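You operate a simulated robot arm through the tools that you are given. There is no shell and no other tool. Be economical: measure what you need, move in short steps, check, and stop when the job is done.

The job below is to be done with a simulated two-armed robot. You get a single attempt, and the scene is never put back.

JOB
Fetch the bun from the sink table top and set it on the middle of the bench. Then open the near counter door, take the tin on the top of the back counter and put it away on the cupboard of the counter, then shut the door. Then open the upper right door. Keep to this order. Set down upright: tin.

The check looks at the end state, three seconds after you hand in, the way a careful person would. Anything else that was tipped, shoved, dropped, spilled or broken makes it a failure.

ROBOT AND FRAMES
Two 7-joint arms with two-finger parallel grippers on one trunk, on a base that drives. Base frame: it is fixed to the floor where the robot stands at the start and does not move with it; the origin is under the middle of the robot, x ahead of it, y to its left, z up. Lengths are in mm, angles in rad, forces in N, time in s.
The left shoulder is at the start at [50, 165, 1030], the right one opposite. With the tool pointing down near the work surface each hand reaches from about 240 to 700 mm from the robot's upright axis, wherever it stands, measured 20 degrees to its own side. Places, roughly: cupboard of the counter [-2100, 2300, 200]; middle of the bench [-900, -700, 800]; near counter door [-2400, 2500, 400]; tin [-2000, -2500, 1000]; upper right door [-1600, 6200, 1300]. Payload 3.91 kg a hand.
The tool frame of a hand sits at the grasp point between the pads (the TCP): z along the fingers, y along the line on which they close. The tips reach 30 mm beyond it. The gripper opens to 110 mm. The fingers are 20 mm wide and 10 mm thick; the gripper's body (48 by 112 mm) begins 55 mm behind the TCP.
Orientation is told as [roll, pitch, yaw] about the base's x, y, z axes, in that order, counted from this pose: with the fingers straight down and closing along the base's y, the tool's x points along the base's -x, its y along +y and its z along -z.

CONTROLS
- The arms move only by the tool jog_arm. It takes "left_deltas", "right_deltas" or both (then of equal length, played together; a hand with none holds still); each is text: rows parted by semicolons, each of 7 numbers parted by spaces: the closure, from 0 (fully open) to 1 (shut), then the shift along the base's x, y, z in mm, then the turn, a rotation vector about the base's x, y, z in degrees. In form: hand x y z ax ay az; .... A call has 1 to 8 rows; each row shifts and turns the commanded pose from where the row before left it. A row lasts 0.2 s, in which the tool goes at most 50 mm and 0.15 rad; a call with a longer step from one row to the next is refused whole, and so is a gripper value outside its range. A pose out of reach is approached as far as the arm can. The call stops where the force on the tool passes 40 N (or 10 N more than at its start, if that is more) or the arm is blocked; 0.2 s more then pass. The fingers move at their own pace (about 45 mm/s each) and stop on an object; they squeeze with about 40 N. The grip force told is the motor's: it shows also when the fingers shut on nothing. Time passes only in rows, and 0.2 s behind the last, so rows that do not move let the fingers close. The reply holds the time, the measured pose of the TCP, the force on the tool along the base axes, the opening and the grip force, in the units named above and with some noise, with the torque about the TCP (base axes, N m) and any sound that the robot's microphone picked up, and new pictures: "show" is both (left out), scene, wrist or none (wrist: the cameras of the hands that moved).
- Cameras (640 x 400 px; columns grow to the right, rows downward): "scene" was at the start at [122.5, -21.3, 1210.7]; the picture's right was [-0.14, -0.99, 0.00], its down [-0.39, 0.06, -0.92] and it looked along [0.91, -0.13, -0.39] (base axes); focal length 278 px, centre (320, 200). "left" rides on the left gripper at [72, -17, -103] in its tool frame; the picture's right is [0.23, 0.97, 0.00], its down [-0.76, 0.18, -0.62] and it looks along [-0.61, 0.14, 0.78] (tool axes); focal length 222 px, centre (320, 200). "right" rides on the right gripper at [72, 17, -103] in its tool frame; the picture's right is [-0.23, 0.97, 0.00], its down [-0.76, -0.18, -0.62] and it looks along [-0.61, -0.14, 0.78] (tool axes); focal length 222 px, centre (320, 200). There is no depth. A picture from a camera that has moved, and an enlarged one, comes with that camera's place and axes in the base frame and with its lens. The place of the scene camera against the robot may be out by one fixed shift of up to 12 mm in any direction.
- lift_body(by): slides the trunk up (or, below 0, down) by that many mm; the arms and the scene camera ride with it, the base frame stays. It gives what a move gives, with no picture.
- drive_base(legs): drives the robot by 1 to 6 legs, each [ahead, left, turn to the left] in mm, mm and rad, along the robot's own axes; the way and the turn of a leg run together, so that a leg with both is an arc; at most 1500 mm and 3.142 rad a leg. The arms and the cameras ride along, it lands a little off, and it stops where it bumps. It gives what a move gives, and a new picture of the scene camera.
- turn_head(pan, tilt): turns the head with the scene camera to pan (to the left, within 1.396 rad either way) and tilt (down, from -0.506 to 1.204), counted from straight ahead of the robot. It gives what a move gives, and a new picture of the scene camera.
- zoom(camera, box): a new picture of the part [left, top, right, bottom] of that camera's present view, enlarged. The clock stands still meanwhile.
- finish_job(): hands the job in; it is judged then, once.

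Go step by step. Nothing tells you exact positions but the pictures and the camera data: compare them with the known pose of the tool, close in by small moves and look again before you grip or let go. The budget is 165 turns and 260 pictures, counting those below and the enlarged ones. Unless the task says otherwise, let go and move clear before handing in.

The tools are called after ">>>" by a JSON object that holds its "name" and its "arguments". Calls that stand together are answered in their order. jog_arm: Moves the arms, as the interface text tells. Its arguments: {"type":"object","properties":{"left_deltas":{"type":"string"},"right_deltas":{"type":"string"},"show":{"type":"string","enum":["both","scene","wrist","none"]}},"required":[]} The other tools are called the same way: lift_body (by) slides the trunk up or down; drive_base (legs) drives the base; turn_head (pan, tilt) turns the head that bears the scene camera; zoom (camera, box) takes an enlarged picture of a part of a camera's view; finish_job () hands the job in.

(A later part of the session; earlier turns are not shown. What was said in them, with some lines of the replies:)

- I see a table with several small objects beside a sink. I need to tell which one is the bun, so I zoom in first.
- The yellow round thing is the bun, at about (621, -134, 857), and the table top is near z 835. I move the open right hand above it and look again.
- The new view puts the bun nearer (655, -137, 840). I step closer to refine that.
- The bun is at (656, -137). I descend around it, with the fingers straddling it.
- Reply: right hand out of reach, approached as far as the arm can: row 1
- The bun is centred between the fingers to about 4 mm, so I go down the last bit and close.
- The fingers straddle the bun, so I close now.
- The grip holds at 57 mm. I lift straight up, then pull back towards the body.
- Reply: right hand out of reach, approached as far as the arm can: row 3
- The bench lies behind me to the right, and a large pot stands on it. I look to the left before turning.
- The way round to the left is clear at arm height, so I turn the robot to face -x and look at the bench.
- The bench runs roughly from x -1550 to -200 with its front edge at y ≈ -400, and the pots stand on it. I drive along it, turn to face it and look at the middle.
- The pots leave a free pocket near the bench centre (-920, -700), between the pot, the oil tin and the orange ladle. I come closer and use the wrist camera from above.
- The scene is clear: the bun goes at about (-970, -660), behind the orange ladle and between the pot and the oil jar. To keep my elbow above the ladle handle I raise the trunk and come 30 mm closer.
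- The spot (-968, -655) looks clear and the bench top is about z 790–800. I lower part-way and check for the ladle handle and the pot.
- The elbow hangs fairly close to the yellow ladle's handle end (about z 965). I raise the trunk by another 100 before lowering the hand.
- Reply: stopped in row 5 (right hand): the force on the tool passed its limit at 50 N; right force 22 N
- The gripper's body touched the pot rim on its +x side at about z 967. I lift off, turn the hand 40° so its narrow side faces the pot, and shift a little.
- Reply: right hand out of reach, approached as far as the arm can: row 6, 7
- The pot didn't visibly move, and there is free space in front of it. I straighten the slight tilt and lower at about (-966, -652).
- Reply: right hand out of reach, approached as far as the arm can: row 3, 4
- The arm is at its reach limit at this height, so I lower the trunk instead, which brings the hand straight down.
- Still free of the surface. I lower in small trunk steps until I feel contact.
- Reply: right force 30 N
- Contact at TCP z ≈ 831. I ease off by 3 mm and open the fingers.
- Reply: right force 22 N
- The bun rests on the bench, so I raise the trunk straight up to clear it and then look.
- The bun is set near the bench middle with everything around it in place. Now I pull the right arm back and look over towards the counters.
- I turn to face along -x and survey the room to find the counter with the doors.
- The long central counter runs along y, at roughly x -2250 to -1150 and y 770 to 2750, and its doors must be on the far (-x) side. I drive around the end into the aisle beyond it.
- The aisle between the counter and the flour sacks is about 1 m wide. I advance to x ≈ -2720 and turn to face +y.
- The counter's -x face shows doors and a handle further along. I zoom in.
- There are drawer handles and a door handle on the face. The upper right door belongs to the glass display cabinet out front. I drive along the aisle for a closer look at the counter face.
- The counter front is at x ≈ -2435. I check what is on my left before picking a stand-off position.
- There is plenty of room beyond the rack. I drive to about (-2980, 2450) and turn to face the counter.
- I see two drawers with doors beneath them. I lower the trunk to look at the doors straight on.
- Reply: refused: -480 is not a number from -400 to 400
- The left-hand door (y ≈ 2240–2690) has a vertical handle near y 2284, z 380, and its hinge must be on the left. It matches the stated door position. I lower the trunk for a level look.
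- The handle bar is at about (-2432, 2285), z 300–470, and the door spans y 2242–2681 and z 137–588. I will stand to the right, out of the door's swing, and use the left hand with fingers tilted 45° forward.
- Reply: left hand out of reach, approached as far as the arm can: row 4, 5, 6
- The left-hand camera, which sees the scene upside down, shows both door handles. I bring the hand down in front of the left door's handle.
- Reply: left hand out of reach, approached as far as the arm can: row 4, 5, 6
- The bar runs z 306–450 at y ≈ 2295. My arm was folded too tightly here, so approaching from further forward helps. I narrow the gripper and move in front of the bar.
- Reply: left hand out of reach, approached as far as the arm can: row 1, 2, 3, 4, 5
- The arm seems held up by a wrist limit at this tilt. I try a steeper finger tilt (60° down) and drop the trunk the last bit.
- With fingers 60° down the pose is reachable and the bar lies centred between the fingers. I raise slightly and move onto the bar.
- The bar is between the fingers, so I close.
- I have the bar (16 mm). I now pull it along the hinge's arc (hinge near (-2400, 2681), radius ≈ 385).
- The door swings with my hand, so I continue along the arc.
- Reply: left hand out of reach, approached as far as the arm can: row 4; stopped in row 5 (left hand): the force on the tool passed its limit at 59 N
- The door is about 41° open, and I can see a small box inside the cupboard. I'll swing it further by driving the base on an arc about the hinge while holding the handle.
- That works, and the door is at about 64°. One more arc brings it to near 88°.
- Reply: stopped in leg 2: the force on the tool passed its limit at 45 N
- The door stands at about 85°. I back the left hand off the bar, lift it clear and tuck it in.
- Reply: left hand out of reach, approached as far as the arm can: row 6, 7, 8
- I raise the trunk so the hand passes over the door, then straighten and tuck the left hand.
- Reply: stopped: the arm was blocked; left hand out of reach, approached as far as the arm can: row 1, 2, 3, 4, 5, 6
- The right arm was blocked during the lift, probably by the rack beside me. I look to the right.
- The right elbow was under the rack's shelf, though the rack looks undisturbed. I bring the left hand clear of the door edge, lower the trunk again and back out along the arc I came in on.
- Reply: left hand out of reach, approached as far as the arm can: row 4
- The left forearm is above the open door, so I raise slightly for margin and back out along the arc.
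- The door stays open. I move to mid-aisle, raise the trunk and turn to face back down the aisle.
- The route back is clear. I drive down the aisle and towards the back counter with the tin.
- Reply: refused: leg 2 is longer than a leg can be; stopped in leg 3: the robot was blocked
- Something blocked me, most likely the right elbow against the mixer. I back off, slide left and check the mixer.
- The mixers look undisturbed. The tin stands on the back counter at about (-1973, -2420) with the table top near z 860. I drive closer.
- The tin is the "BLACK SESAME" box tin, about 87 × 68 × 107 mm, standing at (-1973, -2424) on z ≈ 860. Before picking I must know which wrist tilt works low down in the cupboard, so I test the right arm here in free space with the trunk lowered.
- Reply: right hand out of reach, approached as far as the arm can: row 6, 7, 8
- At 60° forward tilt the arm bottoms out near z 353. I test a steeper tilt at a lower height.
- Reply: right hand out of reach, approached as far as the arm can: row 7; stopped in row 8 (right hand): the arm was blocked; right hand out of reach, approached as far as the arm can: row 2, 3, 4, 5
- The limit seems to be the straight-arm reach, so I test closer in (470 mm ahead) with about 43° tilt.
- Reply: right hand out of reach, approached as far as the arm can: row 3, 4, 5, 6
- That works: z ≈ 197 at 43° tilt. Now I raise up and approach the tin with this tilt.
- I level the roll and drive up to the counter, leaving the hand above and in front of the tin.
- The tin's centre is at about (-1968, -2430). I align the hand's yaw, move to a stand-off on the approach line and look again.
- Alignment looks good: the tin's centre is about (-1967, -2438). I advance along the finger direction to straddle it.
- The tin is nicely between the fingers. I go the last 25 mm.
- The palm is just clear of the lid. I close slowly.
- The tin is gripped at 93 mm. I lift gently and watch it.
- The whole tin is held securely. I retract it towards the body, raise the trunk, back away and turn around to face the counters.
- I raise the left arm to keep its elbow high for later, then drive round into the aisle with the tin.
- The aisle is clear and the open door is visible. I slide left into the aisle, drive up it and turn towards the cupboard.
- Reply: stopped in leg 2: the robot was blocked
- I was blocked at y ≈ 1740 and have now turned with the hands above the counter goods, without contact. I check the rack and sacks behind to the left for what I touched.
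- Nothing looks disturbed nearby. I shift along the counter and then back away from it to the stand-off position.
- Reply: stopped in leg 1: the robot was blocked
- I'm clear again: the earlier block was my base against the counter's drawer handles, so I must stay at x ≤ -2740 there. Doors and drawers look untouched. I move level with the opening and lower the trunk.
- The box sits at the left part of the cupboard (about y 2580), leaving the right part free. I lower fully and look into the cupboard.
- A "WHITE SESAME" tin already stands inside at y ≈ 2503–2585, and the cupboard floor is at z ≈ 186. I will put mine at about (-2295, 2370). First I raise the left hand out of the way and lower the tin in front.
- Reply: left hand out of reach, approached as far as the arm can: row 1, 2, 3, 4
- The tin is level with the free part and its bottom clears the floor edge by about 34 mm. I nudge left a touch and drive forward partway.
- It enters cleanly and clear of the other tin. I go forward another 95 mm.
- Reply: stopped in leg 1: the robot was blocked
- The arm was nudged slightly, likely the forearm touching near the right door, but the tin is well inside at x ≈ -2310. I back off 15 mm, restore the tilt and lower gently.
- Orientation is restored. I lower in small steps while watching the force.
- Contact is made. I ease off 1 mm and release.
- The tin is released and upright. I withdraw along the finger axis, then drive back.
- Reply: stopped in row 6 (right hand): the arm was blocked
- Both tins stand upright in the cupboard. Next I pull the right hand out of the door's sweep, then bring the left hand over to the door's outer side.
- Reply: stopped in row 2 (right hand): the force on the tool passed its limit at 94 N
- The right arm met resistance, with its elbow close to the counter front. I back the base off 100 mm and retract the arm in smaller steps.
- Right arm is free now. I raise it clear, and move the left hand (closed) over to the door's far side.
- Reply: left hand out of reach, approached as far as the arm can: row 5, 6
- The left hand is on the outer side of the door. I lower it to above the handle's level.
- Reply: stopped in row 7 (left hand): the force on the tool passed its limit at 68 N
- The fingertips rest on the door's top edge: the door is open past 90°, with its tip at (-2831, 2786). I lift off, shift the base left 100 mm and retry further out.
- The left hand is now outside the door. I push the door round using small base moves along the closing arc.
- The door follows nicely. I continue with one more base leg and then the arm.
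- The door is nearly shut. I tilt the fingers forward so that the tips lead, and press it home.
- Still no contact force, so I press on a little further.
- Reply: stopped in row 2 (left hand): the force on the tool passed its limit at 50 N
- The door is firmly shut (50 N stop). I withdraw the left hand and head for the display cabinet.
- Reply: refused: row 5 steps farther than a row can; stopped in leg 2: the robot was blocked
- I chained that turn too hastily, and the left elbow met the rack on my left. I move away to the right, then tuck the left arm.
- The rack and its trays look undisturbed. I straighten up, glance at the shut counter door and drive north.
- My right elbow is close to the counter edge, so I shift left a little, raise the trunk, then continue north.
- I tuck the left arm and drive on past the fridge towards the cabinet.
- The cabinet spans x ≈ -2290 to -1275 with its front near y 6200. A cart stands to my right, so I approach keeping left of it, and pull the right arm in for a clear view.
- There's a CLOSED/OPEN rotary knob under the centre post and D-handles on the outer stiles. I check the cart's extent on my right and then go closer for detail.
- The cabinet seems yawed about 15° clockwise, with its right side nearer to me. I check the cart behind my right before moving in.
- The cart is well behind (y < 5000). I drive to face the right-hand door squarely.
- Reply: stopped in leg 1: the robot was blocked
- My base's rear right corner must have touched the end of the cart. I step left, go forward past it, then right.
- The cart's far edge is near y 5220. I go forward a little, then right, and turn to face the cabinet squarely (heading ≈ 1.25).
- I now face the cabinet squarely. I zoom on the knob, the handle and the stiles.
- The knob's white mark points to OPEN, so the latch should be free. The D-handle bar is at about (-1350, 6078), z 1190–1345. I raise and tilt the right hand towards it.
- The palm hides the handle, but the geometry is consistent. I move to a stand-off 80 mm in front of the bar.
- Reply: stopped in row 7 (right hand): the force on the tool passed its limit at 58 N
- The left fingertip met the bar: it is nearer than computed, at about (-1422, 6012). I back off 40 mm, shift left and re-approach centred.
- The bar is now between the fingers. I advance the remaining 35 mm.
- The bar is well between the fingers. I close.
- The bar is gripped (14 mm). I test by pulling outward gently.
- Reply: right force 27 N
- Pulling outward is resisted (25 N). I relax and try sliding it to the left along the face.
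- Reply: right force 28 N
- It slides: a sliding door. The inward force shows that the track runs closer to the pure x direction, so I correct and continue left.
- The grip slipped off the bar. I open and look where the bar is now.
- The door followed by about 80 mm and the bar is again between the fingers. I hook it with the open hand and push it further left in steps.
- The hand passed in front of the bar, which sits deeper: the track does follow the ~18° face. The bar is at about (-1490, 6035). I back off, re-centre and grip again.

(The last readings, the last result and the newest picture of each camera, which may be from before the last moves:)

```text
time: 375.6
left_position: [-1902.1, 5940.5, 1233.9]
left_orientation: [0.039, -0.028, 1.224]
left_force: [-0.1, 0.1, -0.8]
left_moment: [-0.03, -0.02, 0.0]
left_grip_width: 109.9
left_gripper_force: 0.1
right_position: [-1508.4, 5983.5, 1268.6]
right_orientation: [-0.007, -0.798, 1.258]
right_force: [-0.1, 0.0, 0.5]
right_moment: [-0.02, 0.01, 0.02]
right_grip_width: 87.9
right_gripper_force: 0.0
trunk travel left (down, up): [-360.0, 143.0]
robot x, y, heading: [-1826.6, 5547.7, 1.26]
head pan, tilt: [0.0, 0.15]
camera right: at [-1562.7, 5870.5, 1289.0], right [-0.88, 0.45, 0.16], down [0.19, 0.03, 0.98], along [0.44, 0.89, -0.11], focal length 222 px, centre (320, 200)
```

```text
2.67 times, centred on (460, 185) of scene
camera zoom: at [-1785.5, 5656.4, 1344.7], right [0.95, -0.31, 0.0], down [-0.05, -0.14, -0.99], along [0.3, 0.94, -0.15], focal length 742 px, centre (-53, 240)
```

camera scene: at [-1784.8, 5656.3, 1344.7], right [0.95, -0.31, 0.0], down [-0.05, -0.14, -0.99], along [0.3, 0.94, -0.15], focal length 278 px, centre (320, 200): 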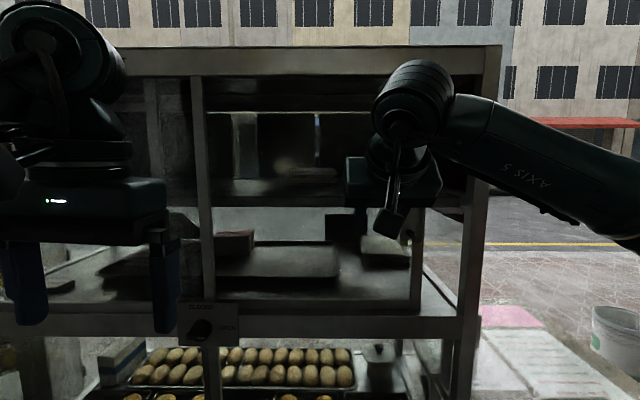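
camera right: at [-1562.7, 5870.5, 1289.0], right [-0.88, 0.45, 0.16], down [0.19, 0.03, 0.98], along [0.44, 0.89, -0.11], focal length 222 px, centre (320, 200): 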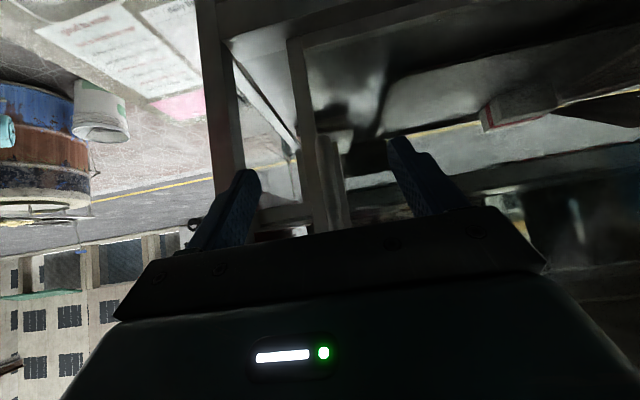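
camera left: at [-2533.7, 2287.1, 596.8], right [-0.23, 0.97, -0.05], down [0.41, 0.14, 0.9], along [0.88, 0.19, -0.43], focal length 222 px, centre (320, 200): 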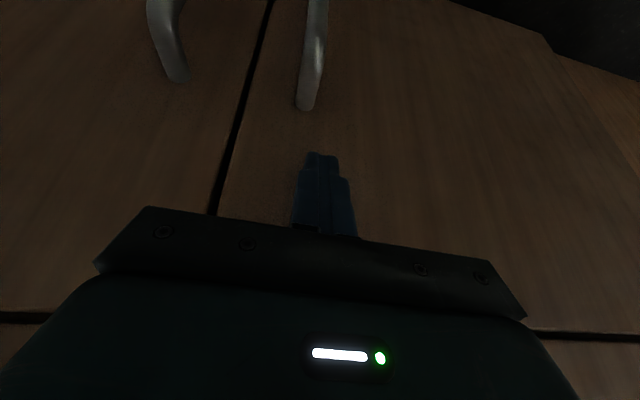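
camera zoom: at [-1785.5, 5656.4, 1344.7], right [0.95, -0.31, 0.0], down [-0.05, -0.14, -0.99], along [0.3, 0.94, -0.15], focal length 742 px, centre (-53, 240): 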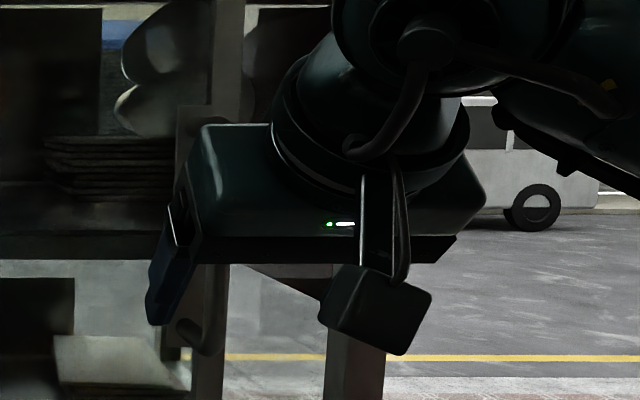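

The bar is centred again. I advance onto it and close.

>>> {"name": "jog_arm", "arguments": {"right_deltas": "0.2 11 23 0 0 0 0; 0.2 9 24 0 0 0 0; 0.6 0 0 0 0 0 0; 1 0 0 0 0 0 0; 1 0 0 0 0 0 0; 1 0 0 0 0 0 0; 1 0 0 0 0 0 0", "show": "wrist"}}

```text
time: 377.2
left_position: [-1902.6, 5940.6, 1234.0]
left_orientation: [0.038, -0.027, 1.225]
left_force: [0.4, 1.3, -0.3]
left_moment: [-0.02, 0.01, 0.02]
left_grip_width: 109.8
left_gripper_force: 0.0
right_position: [-1488.5, 6032.0, 1269.5]
right_orientation: [-0.005, -0.796, 1.258]
right_force: [-3.5, 0.7, -1.0]
right_moment: [0.28, 0.5, 0.13]
right_grip_width: 13.9
right_gripper_force: 32.9
trunk travel left (down, up): [-360.0, 143.0]
robot x, y, heading: [-1819.9, 5546.9, 1.26]
head pan, tilt: [0.0, 0.15]
camera right: at [-1543.0, 5918.7, 1289.6], right [-0.88, 0.45, 0.16], down [0.19, 0.03, 0.98], along [0.44, 0.89, -0.11], focal length 222 px, centre (320, 200)
```

right: 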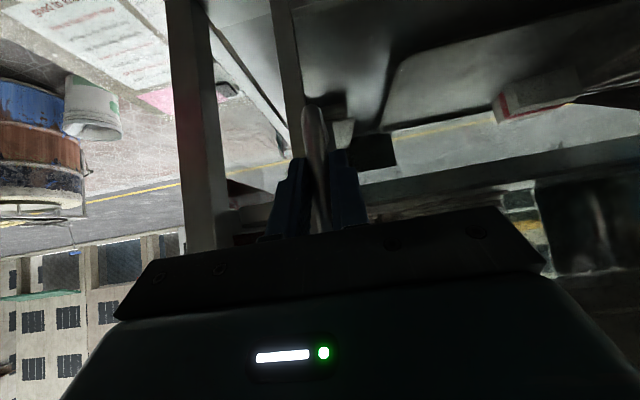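

Gripped again, and the two grip points confirm the track direction of 17.5°. I slide the door along it while moving the left hand out of the way.

>>> {"name": "jog_arm", "arguments": {"right_deltas": "1 -19 6 0 0 0 0; 1 -30 9.5 0 0 0 0; 1 -38 12 0 0 0 0; 1 -38 12 0 0 0 0; 1 -38 12 0 0 0 0; 1 -38 12 0 0 0 0; 1 0 0 0 0 0 0", "left_deltas": "0 -20 -38 0 0 0 0; 0 -20 -38 0 0 0 0; 0 -20 -38 0 0 0 0; 0 -20 -38 0 0 0 0; 0 -20 0 0 0 0 0; 0 0 0 0 0 0 0; 0 0 0 0 0 0 0", "show": "scene"}}

```text
time: 378.8
left_position: [-2001.1, 5791.0, 1232.6]
left_orientation: [0.038, -0.024, 1.222]
left_force: [0.6, -0.5, -0.1]
left_moment: [0.01, 0.01, -0.02]
left_grip_width: 110.1
left_gripper_force: 0.1
right_position: [-1688.4, 6098.5, 1269.5]
right_orientation: [-0.001, -0.798, 1.255]
right_force: [3.7, 25.3, 9.5]
right_moment: [0.58, 0.22, 0.05]
right_grip_width: 14.0
right_gripper_force: 45.4
trunk travel left (down, up): [-360.0, 143.0]
robot x, y, heading: [-1819.4, 5550.4, 1.261]
head pan, tilt: [0.0, 0.15]
camera scene: at [-1784.6, 5659.9, 1344.4], right [0.95, -0.31, 0.0], down [-0.05, -0.15, -0.99], along [0.3, 0.94, -0.15], focal length 278 px, centre (320, 200)
```

scene: 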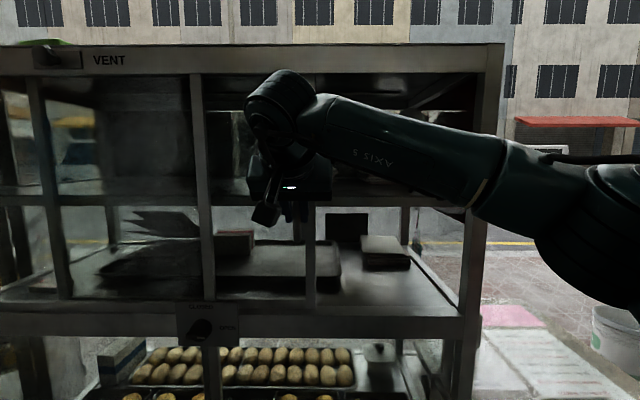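

Sliding well; the door wants slightly more inward travel. I continue.

>>> {"name": "jog_arm", "arguments": {"right_deltas": "1 -20 13 0 0 0 0; 1 -36 13 0 0 0 0; 1 -36 13 0 0 0 0; 1 -30 11 0 0 0 0; 1 0 0 0 0 0 0", "show": "scene"}}

```text
time: 380.0
left_position: [-2002.9, 5785.5, 1233.5]
left_orientation: [0.038, -0.03, 1.224]
left_force: [0.9, 0.0, 0.6]
left_moment: [0.0, -0.05, 0.03]
left_grip_width: 110.4
left_gripper_force: 0.1
right_position: [-1787.7, 6134.8, 1272.2]
right_orientation: [-0.005, -0.791, 1.263]
right_force: [-10.6, -16.4, -20.3]
right_moment: [-0.09, 0.71, 0.05]
right_grip_width: 13.6
right_gripper_force: 44.8
right hand out of reach, approached as far as the arm can: row 4
trunk travel left (down, up): [-360.0, 143.0]
robot x, y, heading: [-1827.1, 5545.7, 1.26]
head pan, tilt: [0.0, 0.15]
camera scene: at [-1786.8, 5655.4, 1344.7], right [0.95, -0.31, 0.0], down [-0.04, -0.14, -0.99], along [0.3, 0.94, -0.15], focal length 278 px, centre (320, 200)
```

scene: 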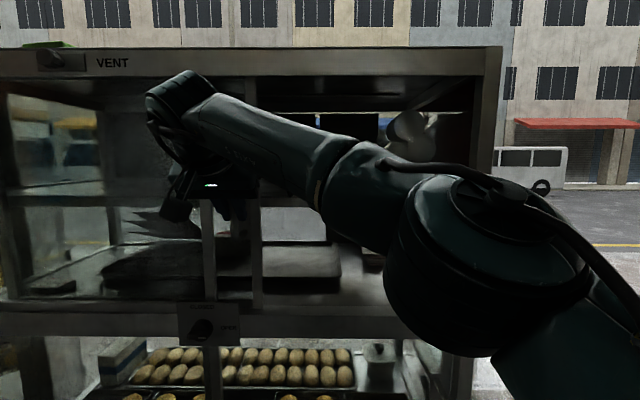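

The door is about 85% open and my arm is at its limit. I drive the base left 50 mm to push it to its stop.

>>> {"name": "drive_base", "arguments": {"legs": [[0, 50, 0]]}}

```text
time: 381.3
left_position: [-2050.8, 5802.3, 1233.2]
left_orientation: [0.04, -0.033, 1.223]
left_force: [0.8, 0.6, -0.4]
left_moment: [0.03, -0.01, 0.04]
left_grip_width: 109.9
left_gripper_force: 0.1
right_position: [-1822.8, 6149.3, 1274.6]
right_orientation: [-0.011, -0.79, 1.234]
right_force: [3.7, -11.0, -1.0]
right_moment: [0.49, 0.42, -0.15]
right_grip_width: 13.7
right_gripper_force: 44.9
trunk travel left (down, up): [-360.0, 143.0]
robot x, y, heading: [-1868.6, 5565.8, 1.256]
head pan, tilt: [0.0, 0.15]
stopped in leg 1: the force on the tool passed its limit at 41 N (the readings are from after the stop); the commanded pose is now the measured one
camera scene: at [-1833.2, 5669.7, 1345.0], right [0.95, -0.31, 0.0], down [-0.05, -0.14, -0.99], along [0.3, 0.94, -0.15], focal length 278 px, centre (320, 200)
```

scene: 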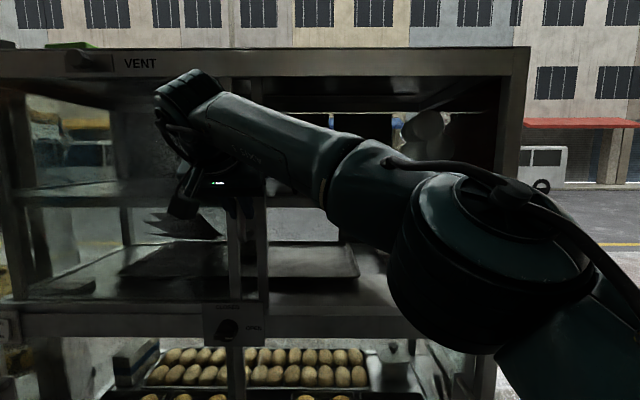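

It has hit its end stop. I release and withdraw straight out.

>>> {"name": "jog_arm", "arguments": {"right_deltas": "0.6 0 0 0 0 0 0; 0.4 0 0 0 0 0 0; 0.3 0 0 0 0 0 0; 0.3 -6 -19 0 0 0 0; 0.3 -12 -38 0 0 0 0; 0.3 -12 -38 0 0 0 0; 0.3 0 -40 0 0 0 0; 0.3 20 -40 0 0 0 0", "show": "none"}}

>>> {"name": "jog_arm", "arguments": {"right_deltas": "0 40 -10 0 0 0 0; 0 45 -15 0 0 0 0; 0 45 -15 0 0 0 0; 0 45 -15 0 0 0 0; 0 0 0 0 0 0 0", "show": "scene"}}

```text
time: 383.1
left_position: [-2050.1, 5802.4, 1233.4]
left_orientation: [0.04, -0.03, 1.22]
left_force: [-0.3, -0.5, 0.4]
left_moment: [-0.01, 0.01, -0.01]
left_grip_width: 109.9
left_gripper_force: 0.0
right_position: [-1831.1, 5973.3, 1272.7]
right_orientation: [-0.013, -0.787, 1.236]
right_force: [0.4, 0.0, -1.1]
right_moment: [0.01, -0.01, -0.01]
right_grip_width: 77.0
right_gripper_force: 0.0
trunk travel left (down, up): [-360.0, 143.0]
robot x, y, heading: [-1869.6, 5566.4, 1.261]
head pan, tilt: [0.0, 0.15]
```

```text
time: 384.3
left_position: [-2049.3, 5803.5, 1233.4]
left_orientation: [0.039, -0.027, 1.221]
left_force: [-0.4, -0.1, -0.1]
left_moment: [0.0, -0.02, 0.04]
left_grip_width: 109.8
left_gripper_force: 0.0
right_position: [-1657.2, 5919.1, 1271.1]
right_orientation: [-0.015, -0.789, 1.24]
right_force: [-0.5, -0.1, 0.0]
right_moment: [0.04, 0.04, 0.01]
right_grip_width: 109.9
right_gripper_force: 0.1
trunk travel left (down, up): [-360.0, 143.0]
robot x, y, heading: [-1872.6, 5565.0, 1.257]
head pan, tilt: [0.0, 0.15]
camera scene: at [-1834.4, 5672.0, 1344.7], right [0.95, -0.31, 0.0], down [-0.05, -0.14, -0.99], along [0.3, 0.94, -0.15], focal length 278 px, centre (320, 200)
```

scene: 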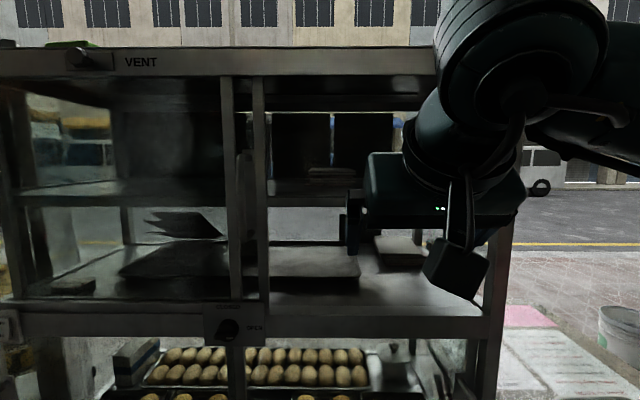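

The upper right door is fully open and I'm clear of it. Before handing in, I go back a little to verify that the counter door is still shut.

>>> {"name": "drive_base", "arguments": {"legs": [[-60, 450, 0], [-600, 0, 0], [0, 0, 1.6]]}}

>>> {"name": "turn_head", "arguments": {"pan": 1.39, "tilt": 0.25}}

```text
time: 395.6
left_position: [-2749.0, 4909.1, 1233.9]
left_orientation: [0.037, -0.029, 2.775]
left_force: [0.4, -1.5, 0.2]
left_moment: [0.0, 0.01, -0.03]
left_grip_width: 110.0
left_gripper_force: 0.1
right_position: [-2857.8, 5303.7, 1271.0]
right_orientation: [-0.015, -0.789, 2.791]
right_force: [0.0, -0.7, 0.6]
right_moment: [0.02, 0.01, 0.01]
right_grip_width: 110.3
right_gripper_force: 0.1
trunk travel left (down, up): [-360.0, 143.0]
robot x, y, heading: [-2506.8, 5082.0, 2.813]
head pan, tilt: [0.0, 0.15]
camera scene: at [-2620.8, 5113.7, 1344.7], right [0.32, 0.95, 0.0], down [0.14, -0.05, -0.99], along [-0.94, 0.32, -0.15], focal length 278 px, centre (320, 200)
```

scene: 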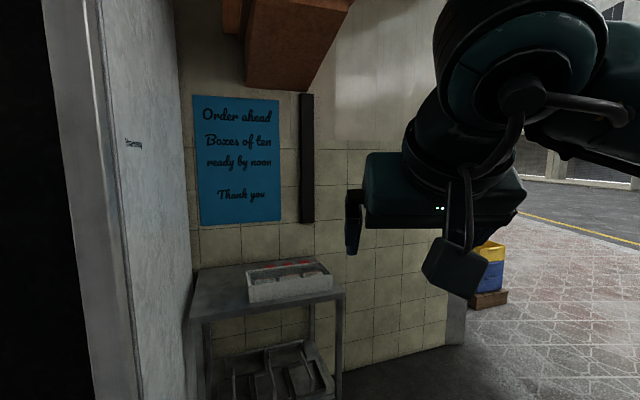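

```text
time: 397.1
left_position: [-2748.8, 4909.2, 1233.1]
left_orientation: [0.038, -0.031, 2.776]
left_force: [-0.4, -0.3, -0.6]
left_moment: [0.0, -0.01, -0.01]
left_grip_width: 110.1
left_gripper_force: 0.1
right_position: [-2858.1, 5304.8, 1270.4]
right_orientation: [-0.014, -0.789, 2.791]
right_force: [-1.0, -0.3, -0.3]
right_moment: [-0.01, 0.02, 0.0]
right_grip_width: 110.3
right_gripper_force: 0.1
trunk travel left (down, up): [-360.0, 143.0]
robot x, y, heading: [-2505.7, 5082.3, 2.806]
head pan, tilt: [1.389, 0.25]
camera scene: at [-2579.0, 5002.3, 1335.4], right [-0.87, 0.49, 0.0], down [0.12, 0.22, -0.97], along [-0.48, -0.84, -0.25], focal length 278 px, centre (320, 200)
```

scene: 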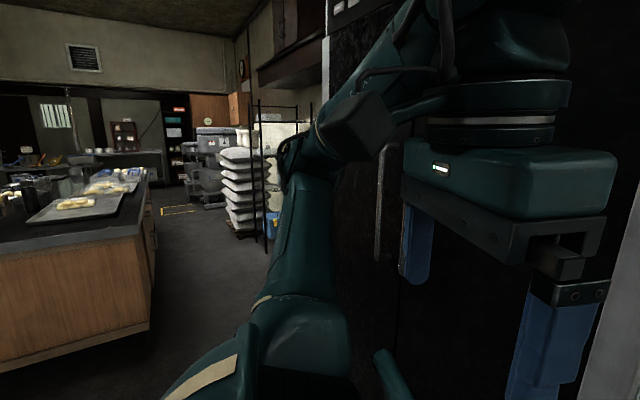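

>>> {"name": "zoom", "arguments": {"camera": "scene", "box": [60, 150, 260, 290]}}

```text
2.86 times, centred on (160, 220) of scene
camera zoom: at [-2579.0, 5002.3, 1335.4], right [-0.87, 0.49, 0.0], down [0.12, 0.22, -0.97], along [-0.48, -0.84, -0.25], focal length 795 px, centre (777, 143)
```

zoom: 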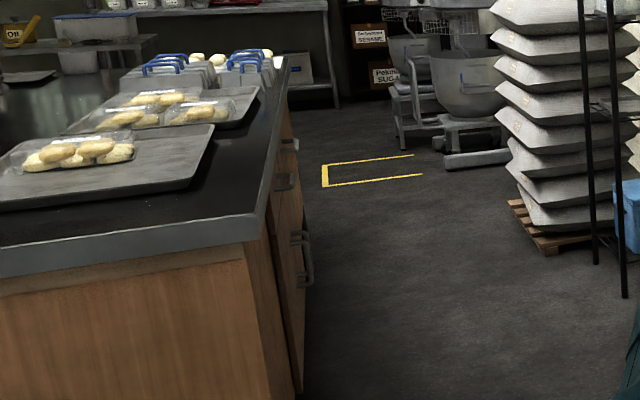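

I zoom in further on the two door handles to judge whether the door sits flush.

>>> {"name": "zoom", "arguments": {"camera": "scene", "box": [135, 180, 185, 300]}}

```text
3.33 times, centred on (160, 240) of scene
camera zoom: at [-2579.0, 5002.3, 1335.4], right [-0.87, 0.49, 0.0], down [0.12, 0.22, -0.97], along [-0.48, -0.84, -0.25], focal length 928 px, centre (853, 67)
```

zoom: 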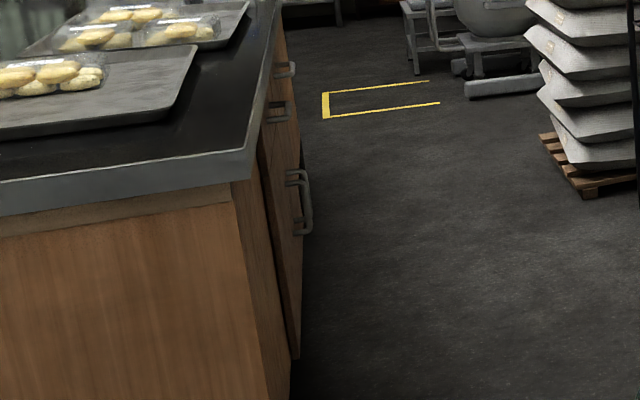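

Both door handles line up, so the counter door is flush and shut; the tin is inside, the bun is on the bench and the upper right door stands open. Nothing is held and I'm clear, so I hand in.

>>> {"name": "finish_job", "arguments": {}}

```text
The job is handed in.
```

I handed the job in with all steps done in your order; no result has come back yet.

- **Bun:** it is on the bench at about (-967, -651), roughly 70 mm from the middle, because a pot takes up the middle itself.
- **Tin:** the "BLACK SESAME" tin stands upright in the counter cupboard beside the "WHITE SESAME" tin that was already there.
- **Counter door:** I pressed it shut to about 50 N. In a last look from a distance its handle lined up with the neighbouring one.
- **Upper right door:** it is the right-hand sliding door of the display cabinet, and I slid it left to its stop.

**Contacts along the way:** I touched the big pot's rim, the rack by the aisle (twice), the counter front, probably a mixer, and probably the cart. I saw nothing moved or tipped in the pictures. The pot, rack, mixers and counter got a proper look, but the cart only got a rough one.
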